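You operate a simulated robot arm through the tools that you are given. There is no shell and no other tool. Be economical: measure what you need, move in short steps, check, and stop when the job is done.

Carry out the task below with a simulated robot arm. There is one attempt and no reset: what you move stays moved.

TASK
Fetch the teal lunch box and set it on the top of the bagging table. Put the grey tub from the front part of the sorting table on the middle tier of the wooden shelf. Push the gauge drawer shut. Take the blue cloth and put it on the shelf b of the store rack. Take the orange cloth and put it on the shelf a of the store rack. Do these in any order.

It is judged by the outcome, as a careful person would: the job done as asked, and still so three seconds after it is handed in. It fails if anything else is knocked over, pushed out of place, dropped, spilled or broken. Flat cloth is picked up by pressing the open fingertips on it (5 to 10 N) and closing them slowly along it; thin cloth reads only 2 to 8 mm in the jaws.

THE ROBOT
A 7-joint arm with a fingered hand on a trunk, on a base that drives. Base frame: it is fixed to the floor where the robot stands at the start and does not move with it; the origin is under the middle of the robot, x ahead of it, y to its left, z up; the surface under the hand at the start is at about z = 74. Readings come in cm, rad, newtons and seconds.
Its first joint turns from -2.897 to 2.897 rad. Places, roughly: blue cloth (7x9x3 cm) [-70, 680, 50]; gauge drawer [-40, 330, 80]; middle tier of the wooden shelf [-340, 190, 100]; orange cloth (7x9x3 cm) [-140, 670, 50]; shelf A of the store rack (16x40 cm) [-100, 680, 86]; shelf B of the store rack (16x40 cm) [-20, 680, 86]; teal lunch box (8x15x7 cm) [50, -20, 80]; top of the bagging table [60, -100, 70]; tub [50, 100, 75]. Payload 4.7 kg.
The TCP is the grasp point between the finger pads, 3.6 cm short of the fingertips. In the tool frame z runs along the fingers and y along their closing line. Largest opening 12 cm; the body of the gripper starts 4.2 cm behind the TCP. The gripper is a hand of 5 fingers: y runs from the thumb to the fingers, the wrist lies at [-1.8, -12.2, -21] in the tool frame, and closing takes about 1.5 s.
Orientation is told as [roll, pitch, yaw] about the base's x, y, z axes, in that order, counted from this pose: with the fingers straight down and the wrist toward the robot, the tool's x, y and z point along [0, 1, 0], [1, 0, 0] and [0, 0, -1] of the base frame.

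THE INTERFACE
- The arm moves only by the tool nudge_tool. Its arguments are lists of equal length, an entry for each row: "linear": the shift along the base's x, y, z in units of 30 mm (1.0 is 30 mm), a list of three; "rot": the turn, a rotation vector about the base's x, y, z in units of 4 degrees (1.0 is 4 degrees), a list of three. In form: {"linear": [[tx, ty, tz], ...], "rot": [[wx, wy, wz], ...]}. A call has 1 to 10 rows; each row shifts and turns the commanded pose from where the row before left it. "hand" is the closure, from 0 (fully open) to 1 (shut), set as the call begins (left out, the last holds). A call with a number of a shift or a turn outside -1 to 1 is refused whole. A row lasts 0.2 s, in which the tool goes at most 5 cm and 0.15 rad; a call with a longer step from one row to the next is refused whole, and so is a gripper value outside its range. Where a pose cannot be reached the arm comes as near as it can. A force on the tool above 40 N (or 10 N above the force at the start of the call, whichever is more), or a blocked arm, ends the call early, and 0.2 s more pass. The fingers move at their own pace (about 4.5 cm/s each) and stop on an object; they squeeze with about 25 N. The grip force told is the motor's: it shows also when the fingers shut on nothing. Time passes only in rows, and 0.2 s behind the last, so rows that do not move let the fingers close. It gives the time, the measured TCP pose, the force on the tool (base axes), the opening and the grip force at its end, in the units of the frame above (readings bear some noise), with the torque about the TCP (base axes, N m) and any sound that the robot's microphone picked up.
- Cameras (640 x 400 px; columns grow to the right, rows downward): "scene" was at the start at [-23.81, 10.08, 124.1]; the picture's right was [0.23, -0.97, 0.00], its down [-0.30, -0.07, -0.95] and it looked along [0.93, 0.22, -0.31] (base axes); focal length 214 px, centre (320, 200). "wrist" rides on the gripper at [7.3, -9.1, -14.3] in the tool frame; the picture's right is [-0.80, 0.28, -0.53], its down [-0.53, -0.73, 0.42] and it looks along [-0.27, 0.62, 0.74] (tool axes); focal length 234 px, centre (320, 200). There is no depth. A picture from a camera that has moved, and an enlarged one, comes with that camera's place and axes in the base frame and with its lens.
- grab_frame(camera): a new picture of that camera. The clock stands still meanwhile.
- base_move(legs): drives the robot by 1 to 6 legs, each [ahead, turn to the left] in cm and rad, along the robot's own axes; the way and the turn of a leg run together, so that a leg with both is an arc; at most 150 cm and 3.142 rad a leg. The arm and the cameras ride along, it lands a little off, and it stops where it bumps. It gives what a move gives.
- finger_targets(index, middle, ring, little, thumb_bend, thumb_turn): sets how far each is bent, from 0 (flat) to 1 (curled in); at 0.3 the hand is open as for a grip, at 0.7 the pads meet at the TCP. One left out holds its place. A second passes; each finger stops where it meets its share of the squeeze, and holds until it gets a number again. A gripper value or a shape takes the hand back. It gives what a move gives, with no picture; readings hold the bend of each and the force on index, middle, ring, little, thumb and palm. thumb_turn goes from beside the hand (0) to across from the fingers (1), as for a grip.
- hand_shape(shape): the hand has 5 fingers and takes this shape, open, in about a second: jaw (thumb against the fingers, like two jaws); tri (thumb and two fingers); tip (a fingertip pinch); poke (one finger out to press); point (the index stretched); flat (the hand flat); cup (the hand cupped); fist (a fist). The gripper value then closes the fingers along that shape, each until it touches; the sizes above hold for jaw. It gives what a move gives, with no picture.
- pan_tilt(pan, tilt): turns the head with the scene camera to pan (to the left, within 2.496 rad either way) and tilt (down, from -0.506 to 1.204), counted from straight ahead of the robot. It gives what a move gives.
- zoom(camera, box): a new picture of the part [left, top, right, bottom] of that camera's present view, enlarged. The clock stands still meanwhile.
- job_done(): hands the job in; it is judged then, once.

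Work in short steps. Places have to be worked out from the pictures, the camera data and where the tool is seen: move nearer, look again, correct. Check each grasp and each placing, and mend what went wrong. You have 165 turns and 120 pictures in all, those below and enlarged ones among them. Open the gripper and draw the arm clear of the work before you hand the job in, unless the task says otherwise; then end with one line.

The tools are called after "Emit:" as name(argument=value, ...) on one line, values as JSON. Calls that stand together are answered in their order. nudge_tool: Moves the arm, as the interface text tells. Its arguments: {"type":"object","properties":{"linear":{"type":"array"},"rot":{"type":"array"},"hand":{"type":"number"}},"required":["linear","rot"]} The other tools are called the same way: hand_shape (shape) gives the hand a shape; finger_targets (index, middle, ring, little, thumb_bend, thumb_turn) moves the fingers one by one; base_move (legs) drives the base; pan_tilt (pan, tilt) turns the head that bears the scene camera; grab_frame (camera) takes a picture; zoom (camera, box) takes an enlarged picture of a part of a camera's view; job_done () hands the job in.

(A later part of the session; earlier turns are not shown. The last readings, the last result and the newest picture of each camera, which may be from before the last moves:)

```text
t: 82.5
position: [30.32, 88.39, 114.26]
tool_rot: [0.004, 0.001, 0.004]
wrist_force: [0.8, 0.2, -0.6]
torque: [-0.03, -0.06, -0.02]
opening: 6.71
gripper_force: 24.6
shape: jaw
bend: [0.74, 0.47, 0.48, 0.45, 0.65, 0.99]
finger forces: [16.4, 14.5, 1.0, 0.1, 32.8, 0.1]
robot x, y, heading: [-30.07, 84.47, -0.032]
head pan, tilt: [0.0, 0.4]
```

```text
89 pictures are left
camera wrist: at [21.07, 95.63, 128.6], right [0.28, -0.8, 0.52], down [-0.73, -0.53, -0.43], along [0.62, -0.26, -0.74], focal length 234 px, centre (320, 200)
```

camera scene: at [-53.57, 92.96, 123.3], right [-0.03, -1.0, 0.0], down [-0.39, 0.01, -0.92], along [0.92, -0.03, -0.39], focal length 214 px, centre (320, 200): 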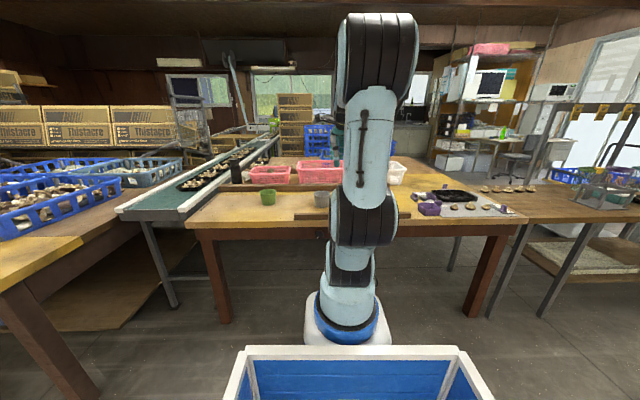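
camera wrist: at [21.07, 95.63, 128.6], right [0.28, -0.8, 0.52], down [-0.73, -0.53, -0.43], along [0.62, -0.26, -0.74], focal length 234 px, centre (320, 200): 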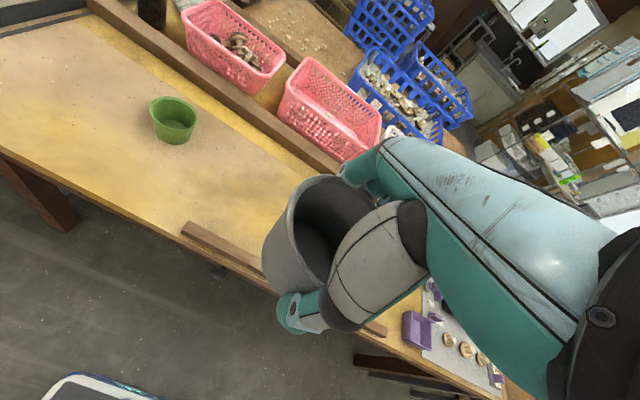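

I now drive to stand about 1 m in front of the wooden shelf, facing it.

Emit:
base_move(legs=[[0, 2.685], [113, 0], [105, 0], [0, 0.487]])

Emit:
pan_tilt(pan=0.25, tilt=0.2)

Emit:
grab_frame(camera="scene")

Emit:
grab_frame(camera="wrist")

```text
t: 100.8
position: [-274.79, 192.99, 114.18]
tool_rot: [0.002, 0.0, 3.125]
wrist_force: [-0.6, 0.4, -1.2]
torque: [0.01, -0.02, 0.0]
opening: 6.64
gripper_force: 25.5
shape: jaw
bend: [0.74, 0.47, 0.48, 0.45, 0.65, 0.99]
finger forces: [14.3, 14.2, 0.6, 0.0, 29.4, 0.0]
robot x, y, heading: [-213.96, 195.83, 3.089]
head pan, tilt: [0.0, 0.4]
```

```text
t: 101.6
position: [-274.71, 192.97, 114.18]
tool_rot: [0.002, 0.001, 3.125]
wrist_force: [-0.1, 0.1, -1.5]
torque: [0.0, 0.02, 0.03]
opening: 6.63
gripper_force: 25.1
shape: jaw
bend: [0.74, 0.47, 0.48, 0.45, 0.65, 0.99]
finger forces: [14.2, 14.3, 0.6, 0.1, 29.4, 0.1]
robot x, y, heading: [-214.28, 196.05, 3.093]
head pan, tilt: [0.25, 0.201]
```

```text
88 pictures are left
camera scene: at [-190.61, 184.39, 125.15], right [-0.2, 0.98, 0.0], down [0.2, 0.04, -0.98], along [-0.96, -0.19, -0.2], focal length 214 px, centre (320, 200)
```

scene: 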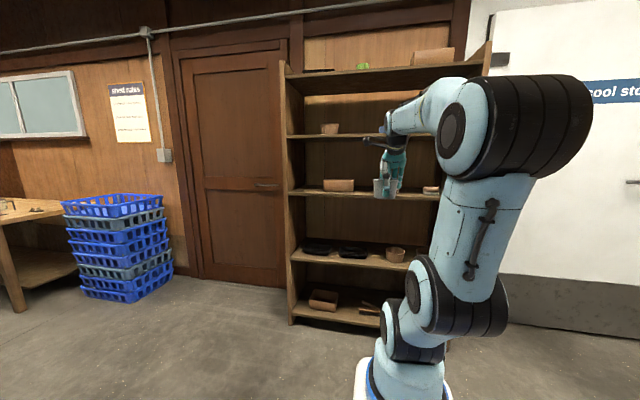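

```text
87 pictures are left
camera wrist: at [-265.82, 185.6, 128.59], right [-0.27, 0.81, 0.52], down [0.74, 0.52, -0.43], along [-0.62, 0.28, -0.74], focal length 234 px, centre (320, 200)
```

wrist: 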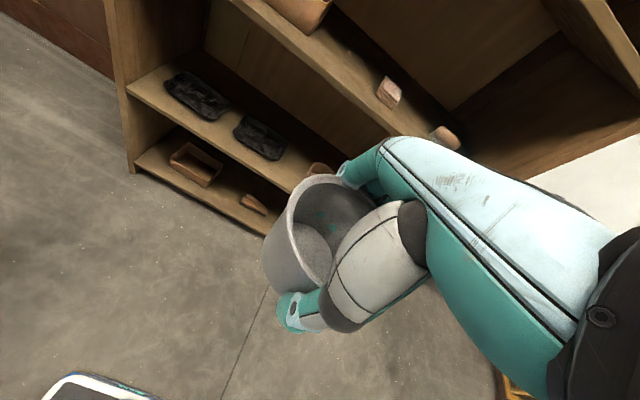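

Emit:
zoom(camera="scene", box=[280, 100, 460, 212])

```text
3.56 times, centred on (370, 156) of scene
camera zoom: at [-190.61, 184.39, 125.15], right [-0.2, 0.98, 0.0], down [0.2, 0.04, -0.98], along [-0.96, -0.19, -0.2], focal length 763 px, centre (142, 356)
```

zoom: 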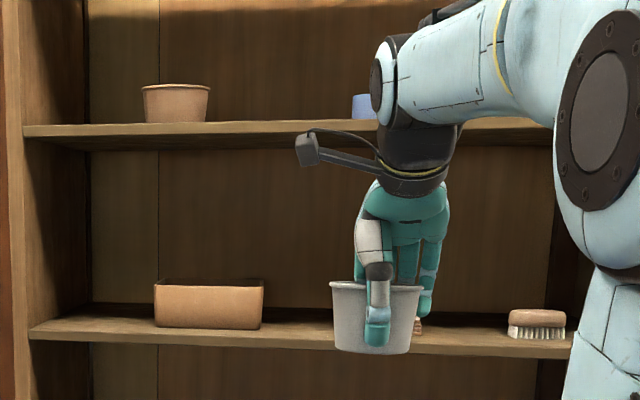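

The middle tier (z≈102) has a free gap between the box (y≈170) and a small block (y≈205). I line up with y≈189 and approach 20 cm, then look again.

Emit:
base_move(legs=[[20, 0]])

Emit:
nudge_tool(linear=[[0, -0.5, 0], [0, -0.4, 0], [0, 0, -0.5], [0, 0, 0]], rot=[[0, 0, 0.2], [0, 0, 0], [0, 0, 0], [0, 0, 0]])

Emit:
grab_frame(camera="wrist")

Emit:
zoom(camera="scene", box=[280, 80, 472, 200])

```text
t: 103.2
position: [-294.94, 193.7, 114.22]
tool_rot: [0.001, 0.001, 3.127]
wrist_force: [-0.5, 0.1, -1.6]
torque: [0.04, -0.02, 0.01]
opening: 6.65
gripper_force: 25.3
shape: jaw
bend: [0.74, 0.47, 0.48, 0.45, 0.65, 0.99]
finger forces: [14.2, 14.2, 0.6, 0.0, 29.5, 0.0]
robot x, y, heading: [-234.5, 197.08, 3.096]
head pan, tilt: [0.25, 0.201]
```

```text
t: 104.2
position: [-295.12, 191.1, 112.74]
tool_rot: [0.001, -0.001, -3.142]
wrist_force: [-0.3, 0.4, -0.1]
torque: [-0.01, -0.02, -0.01]
opening: 6.65
gripper_force: 24.6
shape: jaw
bend: [0.74, 0.47, 0.48, 0.45, 0.65, 0.99]
finger forces: [14.3, 14.3, 0.6, 0.0, 29.6, 0.0]
robot x, y, heading: [-234.25, 197.02, 3.087]
head pan, tilt: [0.25, 0.201]
```

```text
85 pictures are left
camera wrist: at [-285.95, 183.85, 127.13], right [-0.28, 0.8, 0.52], down [0.73, 0.53, -0.43], along [-0.62, 0.26, -0.74], focal length 234 px, centre (320, 200)
```

wrist: 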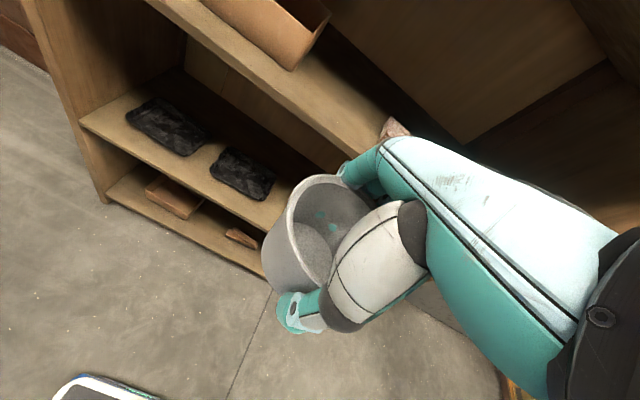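

```text
3.33 times, centred on (376, 140) of scene
camera zoom: at [-210.77, 185.47, 125.16], right [-0.2, 0.98, 0.0], down [0.2, 0.04, -0.98], along [-0.96, -0.2, -0.2], focal length 715 px, centre (133, 400)
```

zoom: 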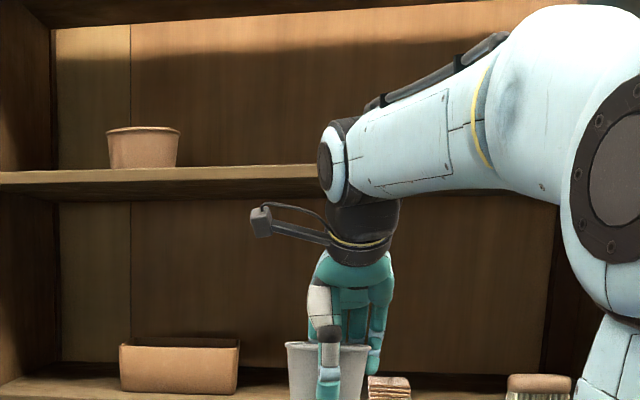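

The tier's front edge is at x≈-320, top z≈103; the board above is at z≈134, so the wrist joint needs some tilt. I drive 14 cm nearer and tilt the hand back by 10°.

Emit:
base_move(legs=[[13, 0]])

Emit:
nudge_tool(linear=[[0, 0, 0], [0, -0.2, 0], [0, -0.2, -0.5], [0, 0, -0.5], [0, 0, 0]], rot=[[0, 1, 0], [0, 1, 0], [0, 0.5, 0], [0, 0, 0], [0, 0, 0]])

Emit:
grab_frame(camera="wrist")

Emit:
grab_frame(camera="scene")

```text
t: 105.5
position: [-307.79, 191.56, 112.82]
tool_rot: [0.002, 0.0, -3.137]
wrist_force: [0.4, -0.1, 0.0]
torque: [-0.01, -0.03, 0.03]
opening: 6.62
gripper_force: 24.9
shape: jaw
bend: [0.74, 0.47, 0.48, 0.45, 0.65, 0.99]
finger forces: [14.3, 14.2, 0.6, 0.0, 29.5, 0.0]
robot x, y, heading: [-247.13, 197.71, 3.095]
head pan, tilt: [0.25, 0.201]
```

```text
t: 106.7
position: [-307.84, 190.41, 109.65]
tool_rot: [0.002, -0.176, -3.138]
wrist_force: [0.4, -0.3, -0.2]
torque: [0.0, -0.01, 0.04]
opening: 6.62
gripper_force: 24.8
shape: jaw
bend: [0.74, 0.47, 0.48, 0.45, 0.65, 0.99]
finger forces: [14.3, 14.2, 0.5, 0.0, 29.5, 0.1]
robot x, y, heading: [-247.37, 197.81, 3.098]
head pan, tilt: [0.25, 0.201]
```

```text
83 pictures are left
camera wrist: at [-296.37, 183.19, 122.26], right [-0.19, 0.8, 0.56], down [0.65, 0.53, -0.55], along [-0.74, 0.26, -0.62], focal length 234 px, centre (320, 200)
```

wrist: 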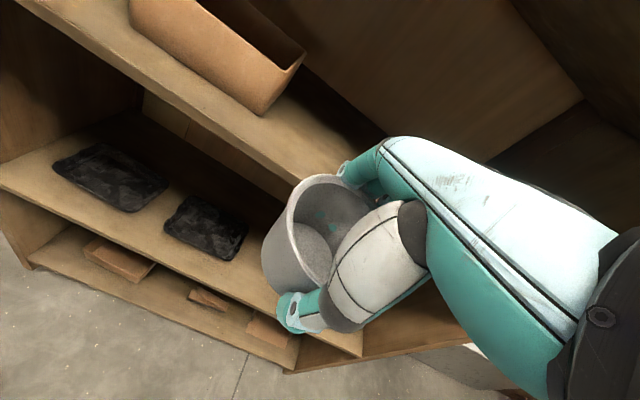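

```text
82 pictures are left
camera scene: at [-223.65, 186.13, 125.16], right [-0.2, 0.98, 0.0], down [0.2, 0.04, -0.98], along [-0.96, -0.2, -0.2], focal length 214 px, centre (320, 200)
```

scene: 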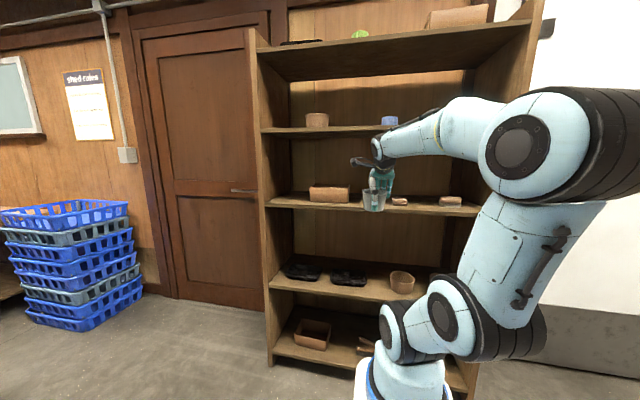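

Height is right (tub bottom ≈105 vs board 103). I slide it in 19 cm.

Emit:
nudge_tool(linear=[[-0.8, 0.15, 0], [-0.8, 0.15, 0], [-0.8, 0, 0], [-0.8, 0, 0], [-0.8, 0, 0], [-0.8, 0, 0], [-0.8, 0, 0], [-0.7, 0, 0], [0, 0, 0]], rot=[[0, 0, 0], [0, 0, 0], [0, 0, 0], [0, 0, 0], [0, 0, 0], [0, 0, 0], [0, 0, 0], [0, 0, 0], [0, 0, 0]])

Emit:
grab_frame(camera="wrist")

Emit:
zoom(camera="scene", box=[280, 110, 472, 230])

```text
t: 108.7
position: [-326.94, 191.38, 109.84]
tool_rot: [0.0, -0.174, -3.139]
wrist_force: [-0.3, 0.7, -0.8]
torque: [0.0, 0.01, 0.01]
opening: 6.6
gripper_force: 24.8
shape: jaw
bend: [0.74, 0.47, 0.48, 0.45, 0.65, 0.99]
finger forces: [14.2, 14.3, 0.4, 0.0, 29.4, 0.1]
robot x, y, heading: [-247.33, 197.97, 3.099]
head pan, tilt: [0.25, 0.201]
```

```text
81 pictures are left
camera wrist: at [-315.5, 184.11, 122.5], right [-0.19, 0.8, 0.56], down [0.65, 0.53, -0.55], along [-0.74, 0.26, -0.62], focal length 234 px, centre (320, 200)
```

wrist: 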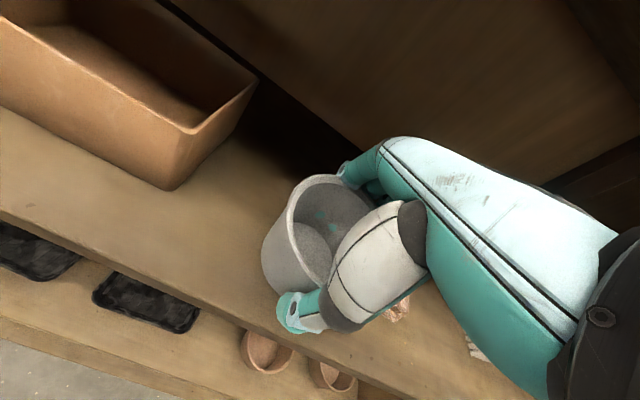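

```text
3.33 times, centred on (376, 170) of scene
camera zoom: at [-223.65, 186.13, 125.16], right [-0.2, 0.98, 0.0], down [0.2, 0.04, -0.98], along [-0.96, -0.2, -0.2], focal length 715 px, centre (133, 300)
```

zoom: 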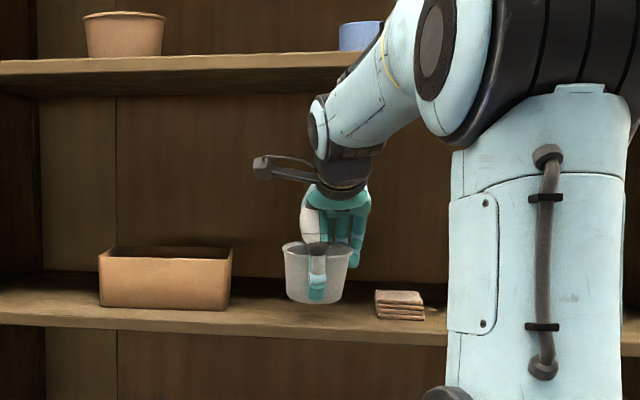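

Good position over the board. I lower until it touches.

Emit:
nudge_tool(linear=[[-0.4, 0, -0.3], [0, 0, -0.2], [0, 0, -0.15], [0, 0, 0]], rot=[[0, 0, 0], [0, 0, 0], [0, 0, 0], [0, 0, 0]])

```text
t: 109.7
position: [-327.98, 191.33, 107.83]
tool_rot: [0.001, -0.173, -3.14]
wrist_force: [0.8, 0.0, -1.1]
torque: [-0.03, 0.0, -0.01]
opening: 6.62
gripper_force: 25.0
shape: jaw
bend: [0.74, 0.47, 0.48, 0.45, 0.65, 0.99]
finger forces: [14.4, 14.4, 0.5, 0.0, 29.5, 0.0]
robot x, y, heading: [-247.54, 197.48, 3.095]
head pan, tilt: [0.25, 0.201]
```

Emit:
nudge_tool(linear=[[0, 0, -0.1], [0, 0, -0.1], [0, 0, 0]], rot=[[0, 0, 0], [0, 0, 0], [0, 0, 0]])

Emit:
zoom(camera="scene", box=[340, 160, 436, 220])

```text
t: 110.5
position: [-328.0, 191.33, 107.18]
tool_rot: [0.001, -0.173, -3.139]
wrist_force: [-0.5, 0.7, -0.1]
torque: [0.02, -0.02, -0.05]
opening: 6.62
gripper_force: 25.0
shape: jaw
bend: [0.74, 0.47, 0.48, 0.45, 0.65, 0.99]
finger forces: [14.3, 14.3, 0.4, 0.1, 29.4, 0.0]
robot x, y, heading: [-247.04, 197.75, 3.102]
head pan, tilt: [0.25, 0.201]
```

```text
6.67 times, centred on (388, 190) of scene
camera zoom: at [-223.65, 186.13, 125.16], right [-0.2, 0.98, 0.0], down [0.2, 0.04, -0.98], along [-0.96, -0.2, -0.2], focal length 1430 px, centre (-133, 267)
```

zoom: 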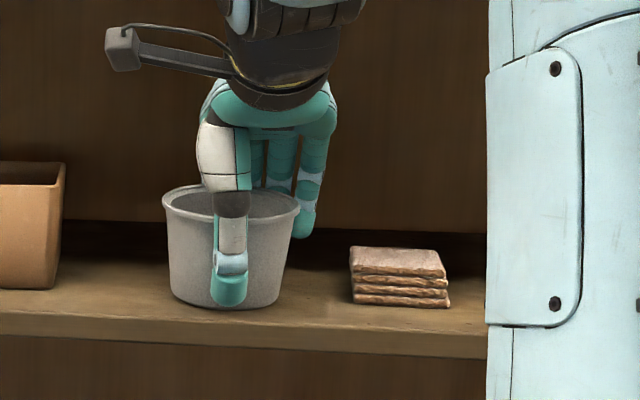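

Emit:
nudge_tool(linear=[[0, 0, 0], [0, 0, -0.1], [0, 0, -0.1], [0, 0, 0]], rot=[[0, -1, 0], [0, 0, 0], [0, 0, 0], [0, 0, 0]])

```text
t: 111.5
position: [-327.96, 191.31, 106.96]
tool_rot: [0.004, -0.109, -3.139]
wrist_force: [-0.5, -0.7, 15.4]
torque: [0.06, -0.5, -0.03]
opening: 6.6
gripper_force: 25.1
shape: jaw
bend: [0.74, 0.48, 0.48, 0.45, 0.65, 0.99]
finger forces: [16.0, 14.0, 0.5, 0.0, 28.5, 0.1]
robot x, y, heading: [-246.87, 197.65, 3.1]
head pan, tilt: [0.25, 0.201]
```

Contact (15 N). I open the hand.

Emit:
nudge_tool(linear=[[0, 0, 0.05], [0, 0, 0], [0, 0, 0], [0, 0, 0], [0, 0, 0]], rot=[[0, 0, 0], [0, 0, 0], [0, 0, 0], [0, 0, 0], [0, 0, 0]], hand=0.2)

Emit:
nudge_tool(linear=[[0, 0, 0.05], [0, 0, 0], [0, 0, 0]], rot=[[0, 0, 0], [0, 0, 0], [0, 0, 0]], hand=0)

Emit:
zoom(camera="scene", box=[300, 110, 460, 210])

Emit:
grab_frame(camera="wrist")

```text
t: 112.7
position: [-327.94, 191.27, 106.61]
tool_rot: [0.001, -0.104, -3.139]
wrist_force: [0.4, 0.0, 0.6]
torque: [-0.03, -0.03, 0.0]
opening: 9.54
gripper_force: 0.1
shape: jaw
bend: [0.26, 0.34, 0.32, 0.33, 0.52, 0.99]
finger forces: [0.0, 0.0, 0.0, 0.0, 0.0, 0.0]
robot x, y, heading: [-247.33, 197.33, 3.096]
head pan, tilt: [0.25, 0.201]
```

```text
t: 113.5
position: [-328.11, 191.2, 107.02]
tool_rot: [0.002, -0.107, -3.141]
wrist_force: [-0.7, 0.4, 3.1]
torque: [-0.06, 0.09, -0.01]
opening: 11.99
gripper_force: 0.0
shape: jaw
bend: [0.29, 0.3, 0.3, 0.3, 0.29, 0.98]
finger forces: [4.3, 0.1, 0.0, 0.1, 2.7, 0.1]
robot x, y, heading: [-247.57, 197.57, 3.092]
head pan, tilt: [0.25, 0.201]
```

```text
4.00 times, centred on (380, 160) of scene
camera zoom: at [-223.64, 186.13, 125.16], right [-0.2, 0.98, 0.0], down [0.2, 0.04, -0.98], along [-0.96, -0.2, -0.2], focal length 858 px, centre (80, 360)
```

zoom: 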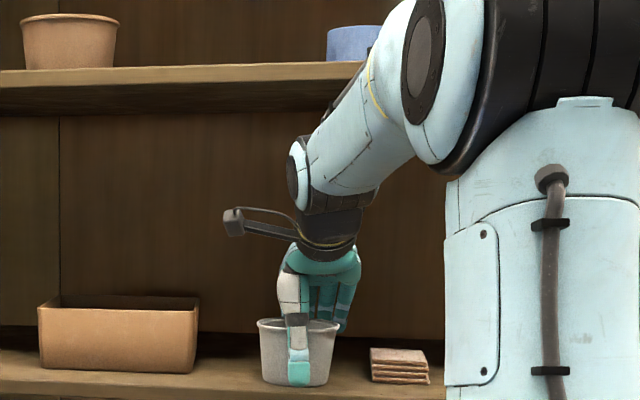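

```text
77 pictures are left
camera wrist: at [-317.48, 184.02, 120.27], right [-0.22, 0.8, 0.55], down [0.68, 0.53, -0.5], along [-0.7, 0.26, -0.67], focal length 234 px, centre (320, 200)
```

wrist: 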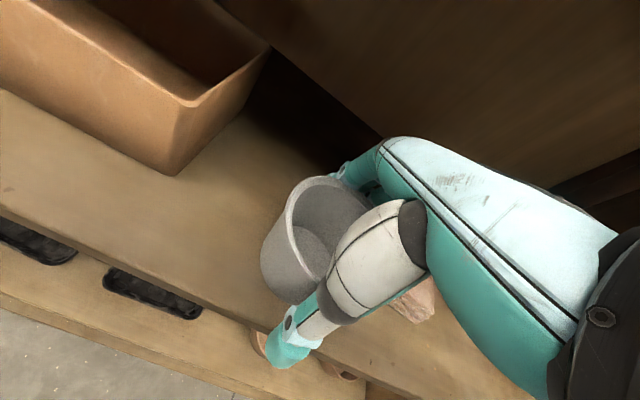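

The tub stands on the tier. I leave by tilting the hand slightly more while rising, so fingers clear the rim and the wrist stays outside the board above.

Emit:
nudge_tool(linear=[[0.1, 0, 0.3], [0.1, 0, 0.3], [0.1, 0, 0.4], [0, 0, 0.5], [0, 0, 0.5], [0, 0, 0.5], [0, 0, 0]], rot=[[0, 0.75, 0], [0, 0.75, 0], [0, 0.75, 0], [0, 0, 0], [0, 0, 0], [0, 0, 0], [0, 0, 0]])

Emit:
zoom(camera="scene", box=[300, 110, 460, 210])

Emit:
grab_frame(camera="wrist")

```text
t: 115.1
position: [-327.08, 191.12, 114.49]
tool_rot: [0.004, -0.264, -3.139]
wrist_force: [0.7, 0.9, -0.4]
torque: [-0.01, -0.02, -0.02]
opening: 12.02
gripper_force: 0.1
shape: jaw
bend: [0.3, 0.3, 0.3, 0.3, 0.3, 0.98]
finger forces: [0.1, 0.0, 0.0, 0.0, 0.0, 0.1]
robot x, y, heading: [-247.45, 197.82, 3.096]
head pan, tilt: [0.25, 0.201]
```

```text
4.00 times, centred on (380, 160) of scene
camera zoom: at [-223.65, 186.13, 125.16], right [-0.2, 0.98, 0.0], down [0.2, 0.04, -0.98], along [-0.96, -0.2, -0.2], focal length 858 px, centre (80, 360)
```

zoom: 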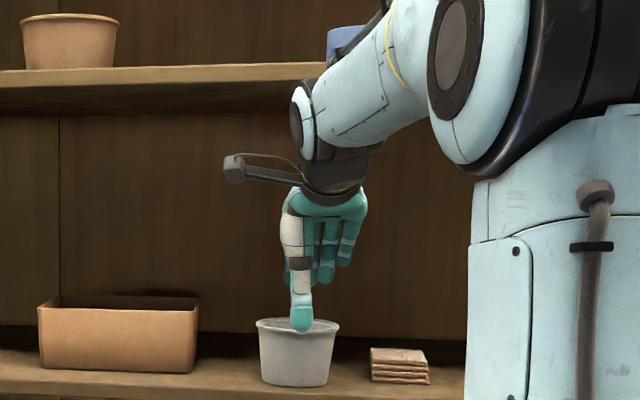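

```text
75 pictures are left
camera wrist: at [-314.57, 184.0, 125.88], right [-0.14, 0.8, 0.58], down [0.6, 0.53, -0.6], along [-0.79, 0.26, -0.55], focal length 234 px, centre (320, 200)
```

wrist: 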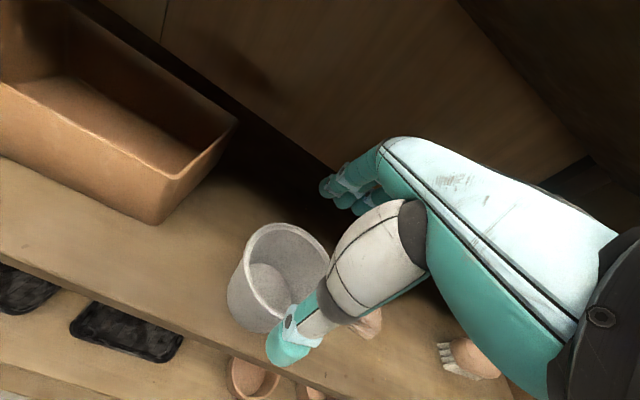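

Fingers are above the rim; I retreat straight back, then undo the tilt.

Emit:
nudge_tool(linear=[[0.4, 0, 0.2], [0.8, 0, 0], [1, 0, 0], [1, 0, 0], [1, 0, 0], [1, 0, 0], [1, 0, 0], [1, 0, 0], [1, 0, 0], [1, 0, 0]], rot=[[0, 0, 0], [0, 0, 0], [0, 0, 0], [0, 0, 0], [0, 0, 0], [0, 0, 0], [0, -1, 0], [0, -1, 0], [0, -1, 0], [0, -0.75, 0]])

Emit:
zoom(camera="scene", box=[240, 90, 480, 240])

```text
t: 117.3
position: [-299.47, 191.04, 114.95]
tool_rot: [0.001, 0.001, -3.138]
wrist_force: [-0.4, 0.7, -0.1]
torque: [0.0, -0.04, 0.0]
opening: 11.96
gripper_force: 0.2
shape: jaw
bend: [0.3, 0.3, 0.3, 0.3, 0.3, 0.98]
finger forces: [0.1, 0.0, 0.1, 0.1, 0.0, 0.0]
robot x, y, heading: [-247.1, 197.99, 3.098]
head pan, tilt: [0.25, 0.201]
```

```text
2.67 times, centred on (360, 165) of scene
camera zoom: at [-223.66, 186.13, 125.16], right [-0.2, 0.98, 0.0], down [0.2, 0.04, -0.98], along [-0.96, -0.2, -0.2], focal length 572 px, centre (213, 293)
```

zoom: 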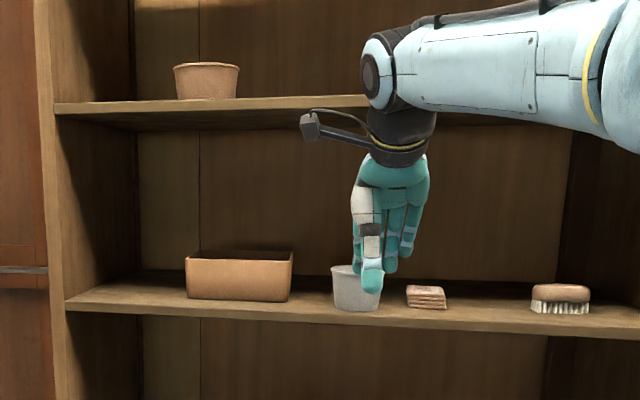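

The tub is placed. Next the gauge drawer: I back off and look toward it.

Emit:
base_move(legs=[[-40, 0]])

Emit:
pan_tilt(pan=-2.4, tilt=0.2)

Emit:
grab_frame(camera="scene")

```text
t: 119.8
position: [-259.58, 189.45, 115.0]
tool_rot: [0.003, 0.0, 3.141]
wrist_force: [-0.4, -0.2, -0.4]
torque: [0.0, 0.04, 0.0]
opening: 11.96
gripper_force: 0.0
shape: jaw
bend: [0.3, 0.3, 0.3, 0.3, 0.3, 0.98]
finger forces: [0.0, 0.1, 0.0, 0.0, 0.0, 0.0]
robot x, y, heading: [-207.46, 195.99, 3.097]
head pan, tilt: [0.25, 0.201]
```

```text
t: 122.1
position: [-259.59, 189.41, 115.01]
tool_rot: [0.002, 0.0, 3.14]
wrist_force: [-0.7, 0.0, -0.1]
torque: [0.03, -0.03, 0.02]
opening: 11.97
gripper_force: 0.1
shape: jaw
bend: [0.3, 0.3, 0.3, 0.3, 0.3, 0.98]
finger forces: [0.1, 0.0, 0.0, 0.1, 0.1, 0.0]
robot x, y, heading: [-207.28, 195.42, 3.094]
head pan, tilt: [-2.4, 0.201]
```

```text
73 pictures are left
camera scene: at [-167.41, 191.93, 125.16], right [0.64, -0.77, 0.0], down [-0.15, -0.13, -0.98], along [0.75, 0.63, -0.2], focal length 214 px, centre (320, 200)
```

scene: 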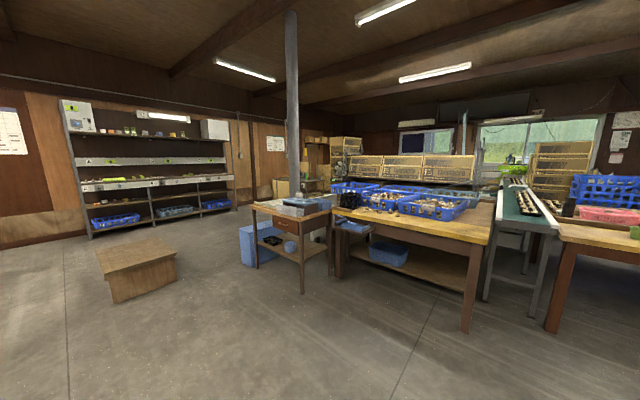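

Emit:
zoom(camera="scene", box=[230, 170, 390, 270])

Emit:
zoom(camera="scene", box=[50, 90, 242, 240])

```text
4.00 times, centred on (310, 220) of scene
camera zoom: at [-167.41, 191.93, 125.16], right [0.64, -0.77, 0.0], down [-0.15, -0.13, -0.98], along [0.75, 0.63, -0.2], focal length 858 px, centre (360, 120)
```

zoom: 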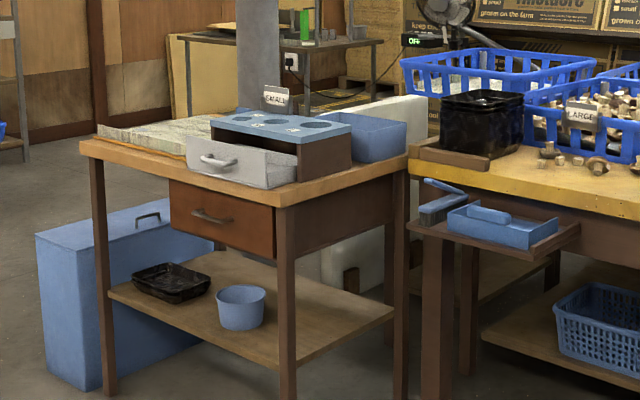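

```text
2.67 times, centred on (146, 165) of scene
camera zoom: at [-167.41, 191.93, 125.16], right [0.64, -0.77, 0.0], down [-0.15, -0.13, -0.98], along [0.75, 0.63, -0.2], focal length 572 px, centre (784, 293)
```

zoom: 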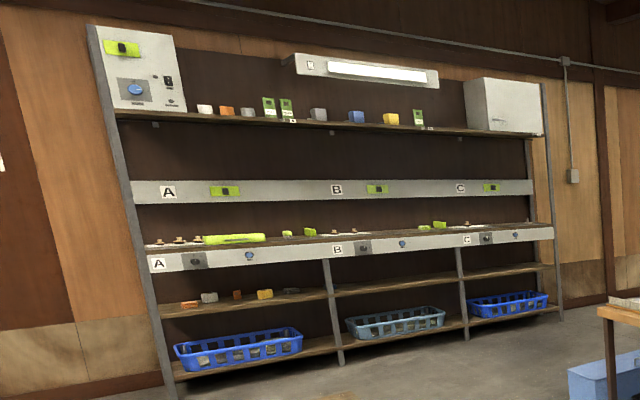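

The gauge drawer is the grey one in the gauge box on the small table, pulled out toward -x; its face is at about (-50,327,80). I drive to stand in front of it, facing +x.

Emit:
base_move(legs=[[0, -2.056], [75, 0], [75, 0], [0, -1.04]])

Emit:
pan_tilt(pan=-0.15, tilt=0.45)

Emit:
grab_frame(camera="scene")

Emit:
grab_frame(camera="wrist")

```text
t: 137.4
position: [-79.35, 333.77, 114.87]
tool_rot: [0.0, -0.001, 0.054]
wrist_force: [-0.5, 0.2, 0.4]
torque: [0.03, 0.04, -0.01]
opening: 11.96
gripper_force: 0.0
shape: jaw
bend: [0.3, 0.3, 0.3, 0.3, 0.3, 0.98]
finger forces: [0.0, 0.0, 0.1, 0.0, 0.0, 0.0]
robot x, y, heading: [-131.58, 324.72, 0.007]
head pan, tilt: [-2.4, 0.201]
```

```text
t: 139.5
position: [-79.44, 333.82, 114.94]
tool_rot: [0.002, 0.0, 0.053]
wrist_force: [0.0, -0.5, -0.3]
torque: [0.01, -0.01, 0.01]
opening: 12.01
gripper_force: 0.0
shape: jaw
bend: [0.3, 0.3, 0.3, 0.3, 0.3, 0.98]
finger forces: [0.0, 0.1, 0.0, 0.1, 0.0, 0.0]
robot x, y, heading: [-131.53, 324.7, 0.01]
head pan, tilt: [-0.15, 0.45]
```

```text
70 pictures are left
camera scene: at [-155.28, 331.01, 122.84], right [-0.14, -0.99, 0.0], down [-0.43, 0.06, -0.9], along [0.89, -0.13, -0.44], focal length 214 px, centre (320, 200)
```

scene: 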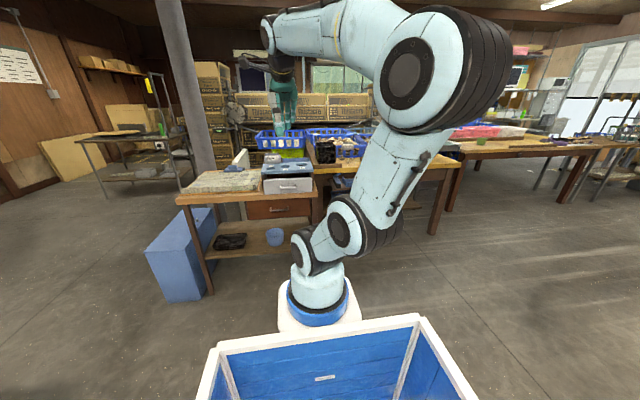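

```text
69 pictures are left
camera wrist: at [-89.09, 340.5, 129.31], right [0.32, -0.79, 0.52], down [-0.7, -0.57, -0.43], along [0.63, -0.23, -0.74], focal length 234 px, centre (320, 200)
```

wrist: 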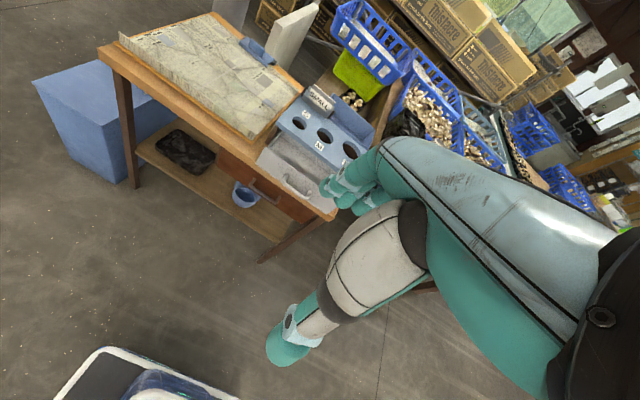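

Emit:
zoom(camera="scene", box=[160, 130, 352, 250])

Emit:
zoom(camera="wrist", box=[230, 60, 420, 220])

```text
3.33 times, centred on (256, 190) of scene
camera zoom: at [-155.28, 331.01, 122.84], right [-0.14, -0.99, 0.0], down [-0.43, 0.06, -0.9], along [0.89, -0.13, -0.44], focal length 715 px, centre (533, 233)
```

zoom: 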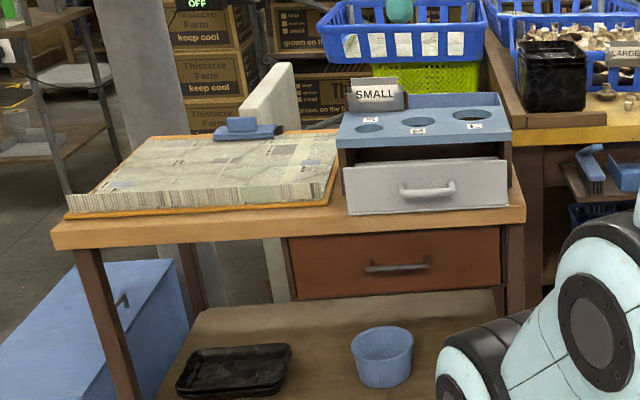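

```text
2.50 times, centred on (325, 140) of wrist
camera zoom: at [-89.09, 340.5, 129.31], right [0.32, -0.79, 0.52], down [-0.7, -0.57, -0.43], along [0.63, -0.23, -0.74], focal length 585 px, centre (308, 350)
```

zoom: 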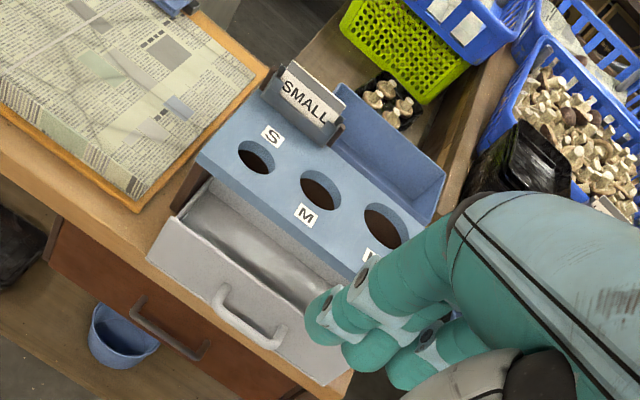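

Triangulating both views, the drawer handle is at (-48,332.6,79); the drawer is out ≈8–9 cm. I close the hand and lower it in front of the handle.

Emit:
nudge_tool(linear=[[0, -0.4, -1], [0, 0, -1], [0, 0, -1], [0, 0, -1], [0, 0, -1], [0, 0, -1], [0, 0, -1], [0, 0, -1], [0, 0, -1], [0, 0, -1]], rot=[[0, 0, -0.76], [0, 0, 0], [0, 0, 0], [0, 0, 0], [0, 0, 0], [0, 0, 0], [0, 0, 0], [0, 0, 0], [0, 0, 0], [0, 0, 0]], hand=1)

Emit:
nudge_tool(linear=[[0.9, 0, -1], [1, 0, -0.3], [0.9, 0, 0], [0, 0, 0]], rot=[[0, 0, 0], [0, 0, 0], [0, 0, 0], [0, 0, 0]])

Emit:
grab_frame(camera="wrist")

Emit:
zoom(camera="scene", box=[200, 130, 392, 250])

```text
t: 141.7
position: [-79.49, 332.61, 84.98]
tool_rot: [0.004, -0.002, 0.001]
wrist_force: [1.4, 0.0, -0.4]
torque: [0.0, -0.01, -0.04]
opening: 0.01
gripper_force: 24.9
shape: jaw
bend: [0.7, 0.7, 0.7, 0.7, 0.53, 1.0]
finger forces: [0.0, 0.0, 0.1, 0.1, 0.0, 0.0]
robot x, y, heading: [-131.34, 324.49, 0.007]
head pan, tilt: [-0.15, 0.45]
```

```text
t: 142.7
position: [-71.0, 332.45, 80.92]
tool_rot: [0.0, 0.0, 0.003]
wrist_force: [-0.8, -0.6, 0.4]
torque: [-0.01, 0.02, -0.01]
opening: 0.0
gripper_force: 24.9
shape: jaw
bend: [0.7, 0.7, 0.7, 0.7, 0.53, 1.0]
finger forces: [0.1, 0.1, 0.1, 0.0, 0.0, 0.0]
robot x, y, heading: [-131.42, 324.62, 0.01]
head pan, tilt: [-0.15, 0.45]
```

```text
66 pictures are left
camera wrist: at [-80.32, 339.77, 95.3], right [0.28, -0.8, 0.52], down [-0.73, -0.53, -0.43], along [0.62, -0.26, -0.74], focal length 234 px, centre (320, 200)
```

wrist: 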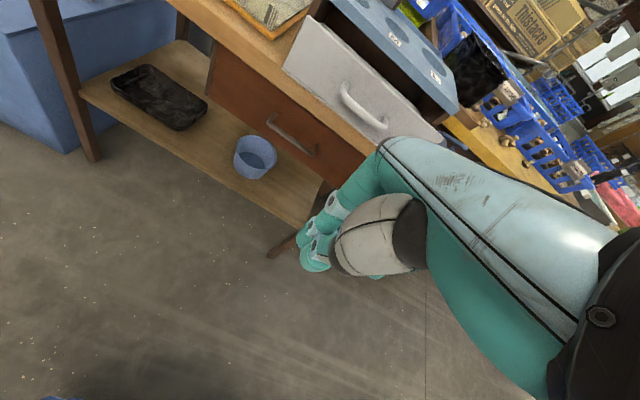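

```text
3.33 times, centred on (296, 190) of scene
camera zoom: at [-155.28, 331.01, 122.84], right [-0.14, -0.99, 0.0], down [-0.43, 0.06, -0.9], along [0.89, -0.13, -0.44], focal length 715 px, centre (400, 233)
```

zoom: 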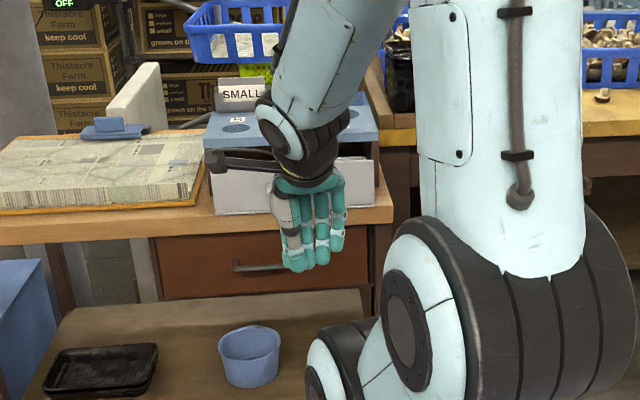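

Lined up (handle y≈333). I advance in small steps toward the handle.

Emit:
nudge_tool(linear=[[0.7, 0.1, 0.2], [0.7, 0, 0], [0.7, 0, 0], [0.7, 0, 0], [0.7, 0, 0], [0.7, 0, 0], [0, 0, 0]], rot=[[0, 0, 0], [0, 0, 0], [0, 0, 0], [0, 0, 0], [0, 0, 0], [0, 0, 0], [0, 0, 0]])

Emit:
grab_frame(camera="wrist")

```text
t: 144.3
position: [-58.45, 332.92, 81.66]
tool_rot: [0.001, 0.0, 0.0]
wrist_force: [-0.3, -0.1, -1.2]
torque: [-0.01, 0.03, 0.0]
opening: 0.0
gripper_force: 24.7
shape: jaw
bend: [0.7, 0.7, 0.7, 0.7, 0.53, 1.0]
finger forces: [0.0, 0.0, 0.0, 0.0, 0.0, 0.0]
robot x, y, heading: [-131.47, 324.98, 0.008]
head pan, tilt: [-0.15, 0.45]
```

```text
64 pictures are left
camera wrist: at [-67.68, 340.09, 96.04], right [0.28, -0.8, 0.52], down [-0.73, -0.53, -0.43], along [0.62, -0.26, -0.74], focal length 234 px, centre (320, 200)
```

wrist: 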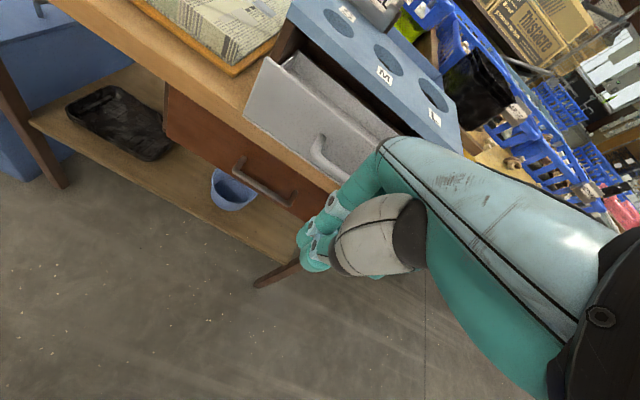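

Emit:
nudge_tool(linear=[[0.4, 0, 0], [0.4, 0, 0], [0.4, 0, 0], [0.3, 0, 0], [0.3, 0, 0], [0, 0, 0]], rot=[[0, 0, 0], [0, 0, 0], [0, 0, 0], [0, 0, 0], [0, 0, 0], [0, 0, 0]])

Emit:
grab_frame(camera="wrist")

```text
t: 145.7
position: [-53.03, 332.82, 81.75]
tool_rot: [0.002, 0.001, 0.001]
wrist_force: [0.4, -0.2, 1.3]
torque: [0.0, 0.02, -0.01]
opening: 0.01
gripper_force: 25.2
shape: jaw
bend: [0.7, 0.7, 0.7, 0.7, 0.53, 1.0]
finger forces: [0.0, 0.0, 0.1, 0.0, 0.0, 0.0]
robot x, y, heading: [-131.42, 324.7, 0.013]
head pan, tilt: [-0.15, 0.45]
```

```text
63 pictures are left
camera wrist: at [-62.27, 340.04, 96.13], right [0.28, -0.8, 0.52], down [-0.73, -0.53, -0.43], along [0.62, -0.26, -0.74], focal length 234 px, centre (320, 200)
```

wrist: 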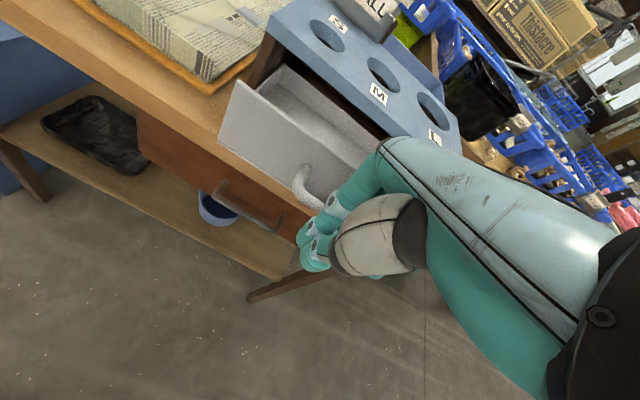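

Nearly touching and centred. I push on in small steps, watching the force.

Emit:
nudge_tool(linear=[[0.3, 0, 0], [0.3, 0, 0], [0.3, 0, 0], [0.3, 0, 0], [0.3, 0, 0], [0, 0, 0]], rot=[[0, 0, 0], [0, 0, 0], [0, 0, 0], [0, 0, 0], [0, 0, 0], [0, 0, 0]])

Emit:
grab_frame(camera="wrist")

```text
t: 147.1
position: [-48.57, 332.99, 81.61]
tool_rot: [0.003, 0.001, 0.002]
wrist_force: [-0.8, -0.3, 0.1]
torque: [0.01, 0.01, -0.03]
opening: 0.0
gripper_force: 25.3
shape: jaw
bend: [0.7, 0.7, 0.7, 0.7, 0.53, 1.0]
finger forces: [0.0, 0.5, 0.1, 0.0, 0.1, 0.1]
robot x, y, heading: [-131.35, 324.75, 0.006]
head pan, tilt: [-0.15, 0.45]
```

```text
62 pictures are left
camera wrist: at [-57.74, 340.09, 96.04], right [0.28, -0.8, 0.52], down [-0.73, -0.53, -0.43], along [0.62, -0.26, -0.74], focal length 234 px, centre (320, 200)
```

wrist: 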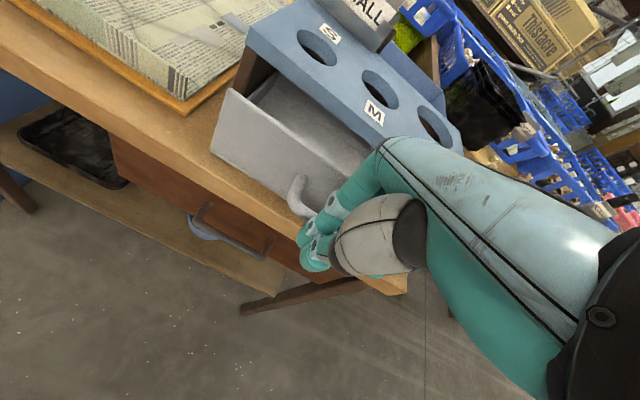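

Emit:
nudge_tool(linear=[[0.25, 0, 0], [0.25, 0, 0], [0.25, 0, 0], [0.25, 0, 0], [0.25, 0, 0], [0.25, 0, 0], [0, 0, 0]], rot=[[0, 0, 0], [0, 0, 0], [0, 0, 0], [0, 0, 0], [0, 0, 0], [0, 0, 0], [0, 0, 0]])

Emit:
grab_frame(camera="wrist")

```text
t: 148.7
position: [-44.15, 332.84, 81.69]
tool_rot: [0.002, 0.0, 0.001]
wrist_force: [0.8, 1.1, 0.8]
torque: [-0.03, 0.0, 0.03]
opening: 0.0
gripper_force: 25.2
shape: jaw
bend: [0.7, 0.7, 0.7, 0.7, 0.53, 1.0]
finger forces: [0.0, 0.3, 0.0, 0.0, 0.0, 0.1]
robot x, y, heading: [-131.43, 324.82, 0.007]
head pan, tilt: [-0.15, 0.45]
```

```text
61 pictures are left
camera wrist: at [-53.38, 340.18, 96.05], right [0.28, -0.8, 0.52], down [-0.73, -0.53, -0.43], along [0.62, -0.26, -0.74], focal length 234 px, centre (320, 200)
```

wrist: 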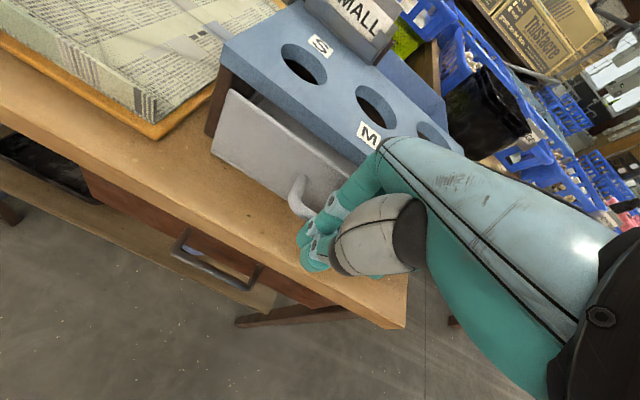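

The drawer is moving in evenly; ≈3 cm remain. I go on gently.

Emit:
nudge_tool(linear=[[0.2, 0, 0], [0.2, 0, 0], [0.2, 0, 0], [0.2, 0, 0], [0, 0, 0]], rot=[[0, 0, 0], [0, 0, 0], [0, 0, 0], [0, 0, 0], [0, 0, 0]])

Emit:
grab_frame(camera="wrist")

```text
t: 149.9
position: [-41.82, 332.92, 81.78]
tool_rot: [0.001, -0.002, 0.0]
wrist_force: [-16.5, 1.3, 11.2]
torque: [-0.11, 0.21, -0.06]
opening: 0.05
gripper_force: 24.9
shape: jaw
bend: [0.7, 0.7, 0.7, 0.7, 0.53, 1.0]
finger forces: [0.1, 11.9, 0.0, 0.1, 0.0, 0.0]
robot x, y, heading: [-131.36, 324.94, 0.007]
head pan, tilt: [-0.15, 0.45]
```

```text
60 pictures are left
camera wrist: at [-51.08, 340.13, 96.13], right [0.28, -0.8, 0.52], down [-0.73, -0.53, -0.43], along [0.62, -0.26, -0.74], focal length 234 px, centre (320, 200)
```

wrist: 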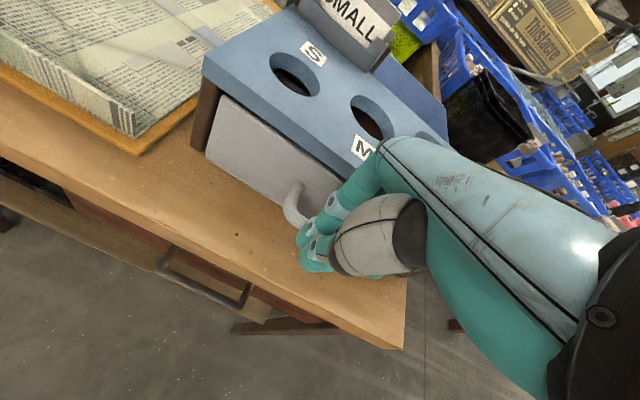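

Force rose to 16 N and the face looks flush: shut. I back away and raise, then check.

Emit:
nudge_tool(linear=[[-0.5, 0, 0], [-1, 0, 0], [-1, 0, 0], [-1, 0, 0], [-1, 0, 0.5], [-1, 0, 1], [-1, 0, 1], [-1, 0, 1], [-0.5, 0, 1], [0, 0, 1]], rot=[[0, 0, 0], [0, 0, 0], [0, 0, 0], [0, 0, 0], [0, 0, 0], [0, 0, 0], [0, 0, 0], [0, 0, 0], [0, 0, 0], [0, 0, 0]])

Emit:
nudge_tool(linear=[[-0.5, -0.5, 1], [-0.5, -0.5, 1], [-0.5, -0.5, 1], [-0.5, -0.5, 1], [0, 0, 1], [0, 0, 0]], rot=[[0, 0, 0], [0, 0, 0], [0, 0, 0], [0, 0, 0], [0, 0, 0], [0, 0, 0]], hand=0)

Emit:
zoom(camera="scene", box=[200, 130, 392, 250])

```text
t: 152.1
position: [-65.68, 332.87, 98.12]
tool_rot: [0.002, 0.0, 0.002]
wrist_force: [0.2, -0.3, -1.1]
torque: [0.01, -0.03, 0.0]
opening: 0.0
gripper_force: 25.0
shape: jaw
bend: [0.7, 0.7, 0.7, 0.7, 0.54, 1.0]
finger forces: [0.1, 0.0, 0.0, 0.0, 0.0, 0.0]
robot x, y, heading: [-131.9, 324.42, 0.004]
head pan, tilt: [-0.15, 0.45]
```

```text
t: 153.5
position: [-71.86, 326.9, 113.04]
tool_rot: [0.002, 0.0, 0.002]
wrist_force: [0.1, 0.2, -0.6]
torque: [0.0, -0.03, 0.02]
opening: 11.99
gripper_force: 0.1
shape: jaw
bend: [0.3, 0.3, 0.3, 0.3, 0.3, 0.98]
finger forces: [0.1, 0.0, 0.0, 0.0, 0.0, 0.0]
robot x, y, heading: [-131.37, 324.58, 0.004]
head pan, tilt: [-0.15, 0.45]
```

```text
3.33 times, centred on (296, 190) of scene
camera zoom: at [-155.28, 331.01, 122.84], right [-0.14, -0.99, 0.0], down [-0.43, 0.06, -0.9], along [0.89, -0.13, -0.44], focal length 715 px, centre (400, 233)
```

zoom: 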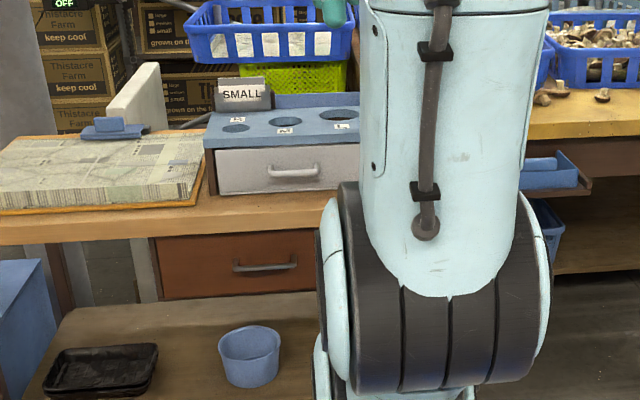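

The drawer is flush and the gauge box unmoved. Next the cloths: I drive round the low stool (≈(-134,455)) on its left side toward the store rack.

Emit:
base_move(legs=[[-82, 0], [0, 1.567], [115, 0], [100, 0]])

Emit:
pan_tilt(pan=-0.7, tilt=0.4)

Emit:
grab_frame(camera="scene")

```text
t: 171.9
position: [-210.89, 599.14, 113.05]
tool_rot: [0.001, 0.001, 1.559]
wrist_force: [0.4, -0.3, -0.1]
torque: [-0.04, 0.03, 0.01]
opening: 11.99
gripper_force: 0.1
shape: jaw
bend: [0.3, 0.3, 0.3, 0.3, 0.3, 0.98]
finger forces: [0.0, 0.0, 0.0, 0.1, 0.0, 0.1]
robot x, y, heading: [-209.4, 539.5, 1.566]
head pan, tilt: [-0.15, 0.45]
```

```text
t: 172.9
position: [-210.85, 599.07, 113.09]
tool_rot: [0.002, 0.0, 1.56]
wrist_force: [-0.2, -0.5, -0.6]
torque: [0.0, -0.02, 0.03]
opening: 12.0
gripper_force: 0.0
shape: jaw
bend: [0.3, 0.3, 0.3, 0.3, 0.3, 0.98]
finger forces: [0.0, 0.0, 0.0, 0.1, 0.0, 0.0]
robot x, y, heading: [-209.03, 539.4, 1.562]
head pan, tilt: [-0.7, 0.4]
```

```text
58 pictures are left
camera scene: at [-211.55, 513.39, 123.3], right [0.76, -0.65, 0.0], down [-0.25, -0.3, -0.92], along [0.6, 0.7, -0.39], focal length 214 px, centre (320, 200)
```

scene: 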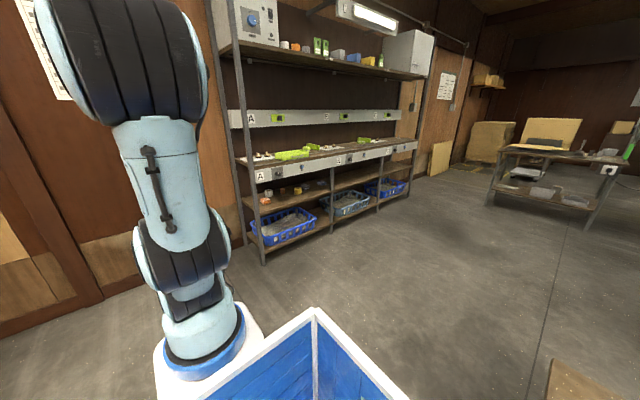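

Emit:
zoom(camera="scene", box=[220, 100, 428, 255])

```text
2.58 times, centred on (324, 178) of scene
camera zoom: at [-211.55, 513.39, 123.3], right [0.76, -0.65, 0.0], down [-0.25, -0.3, -0.92], along [0.6, 0.7, -0.39], focal length 554 px, centre (310, 258)
```

zoom: 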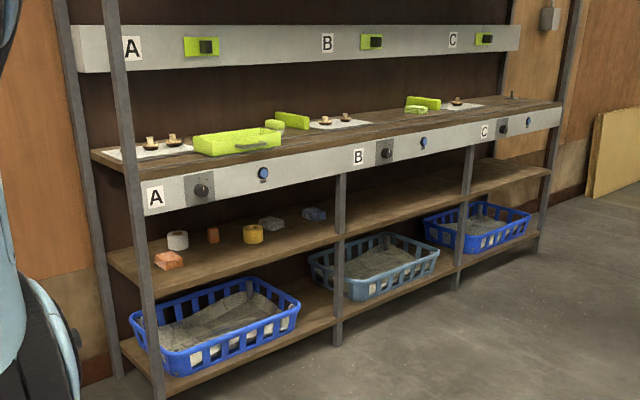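

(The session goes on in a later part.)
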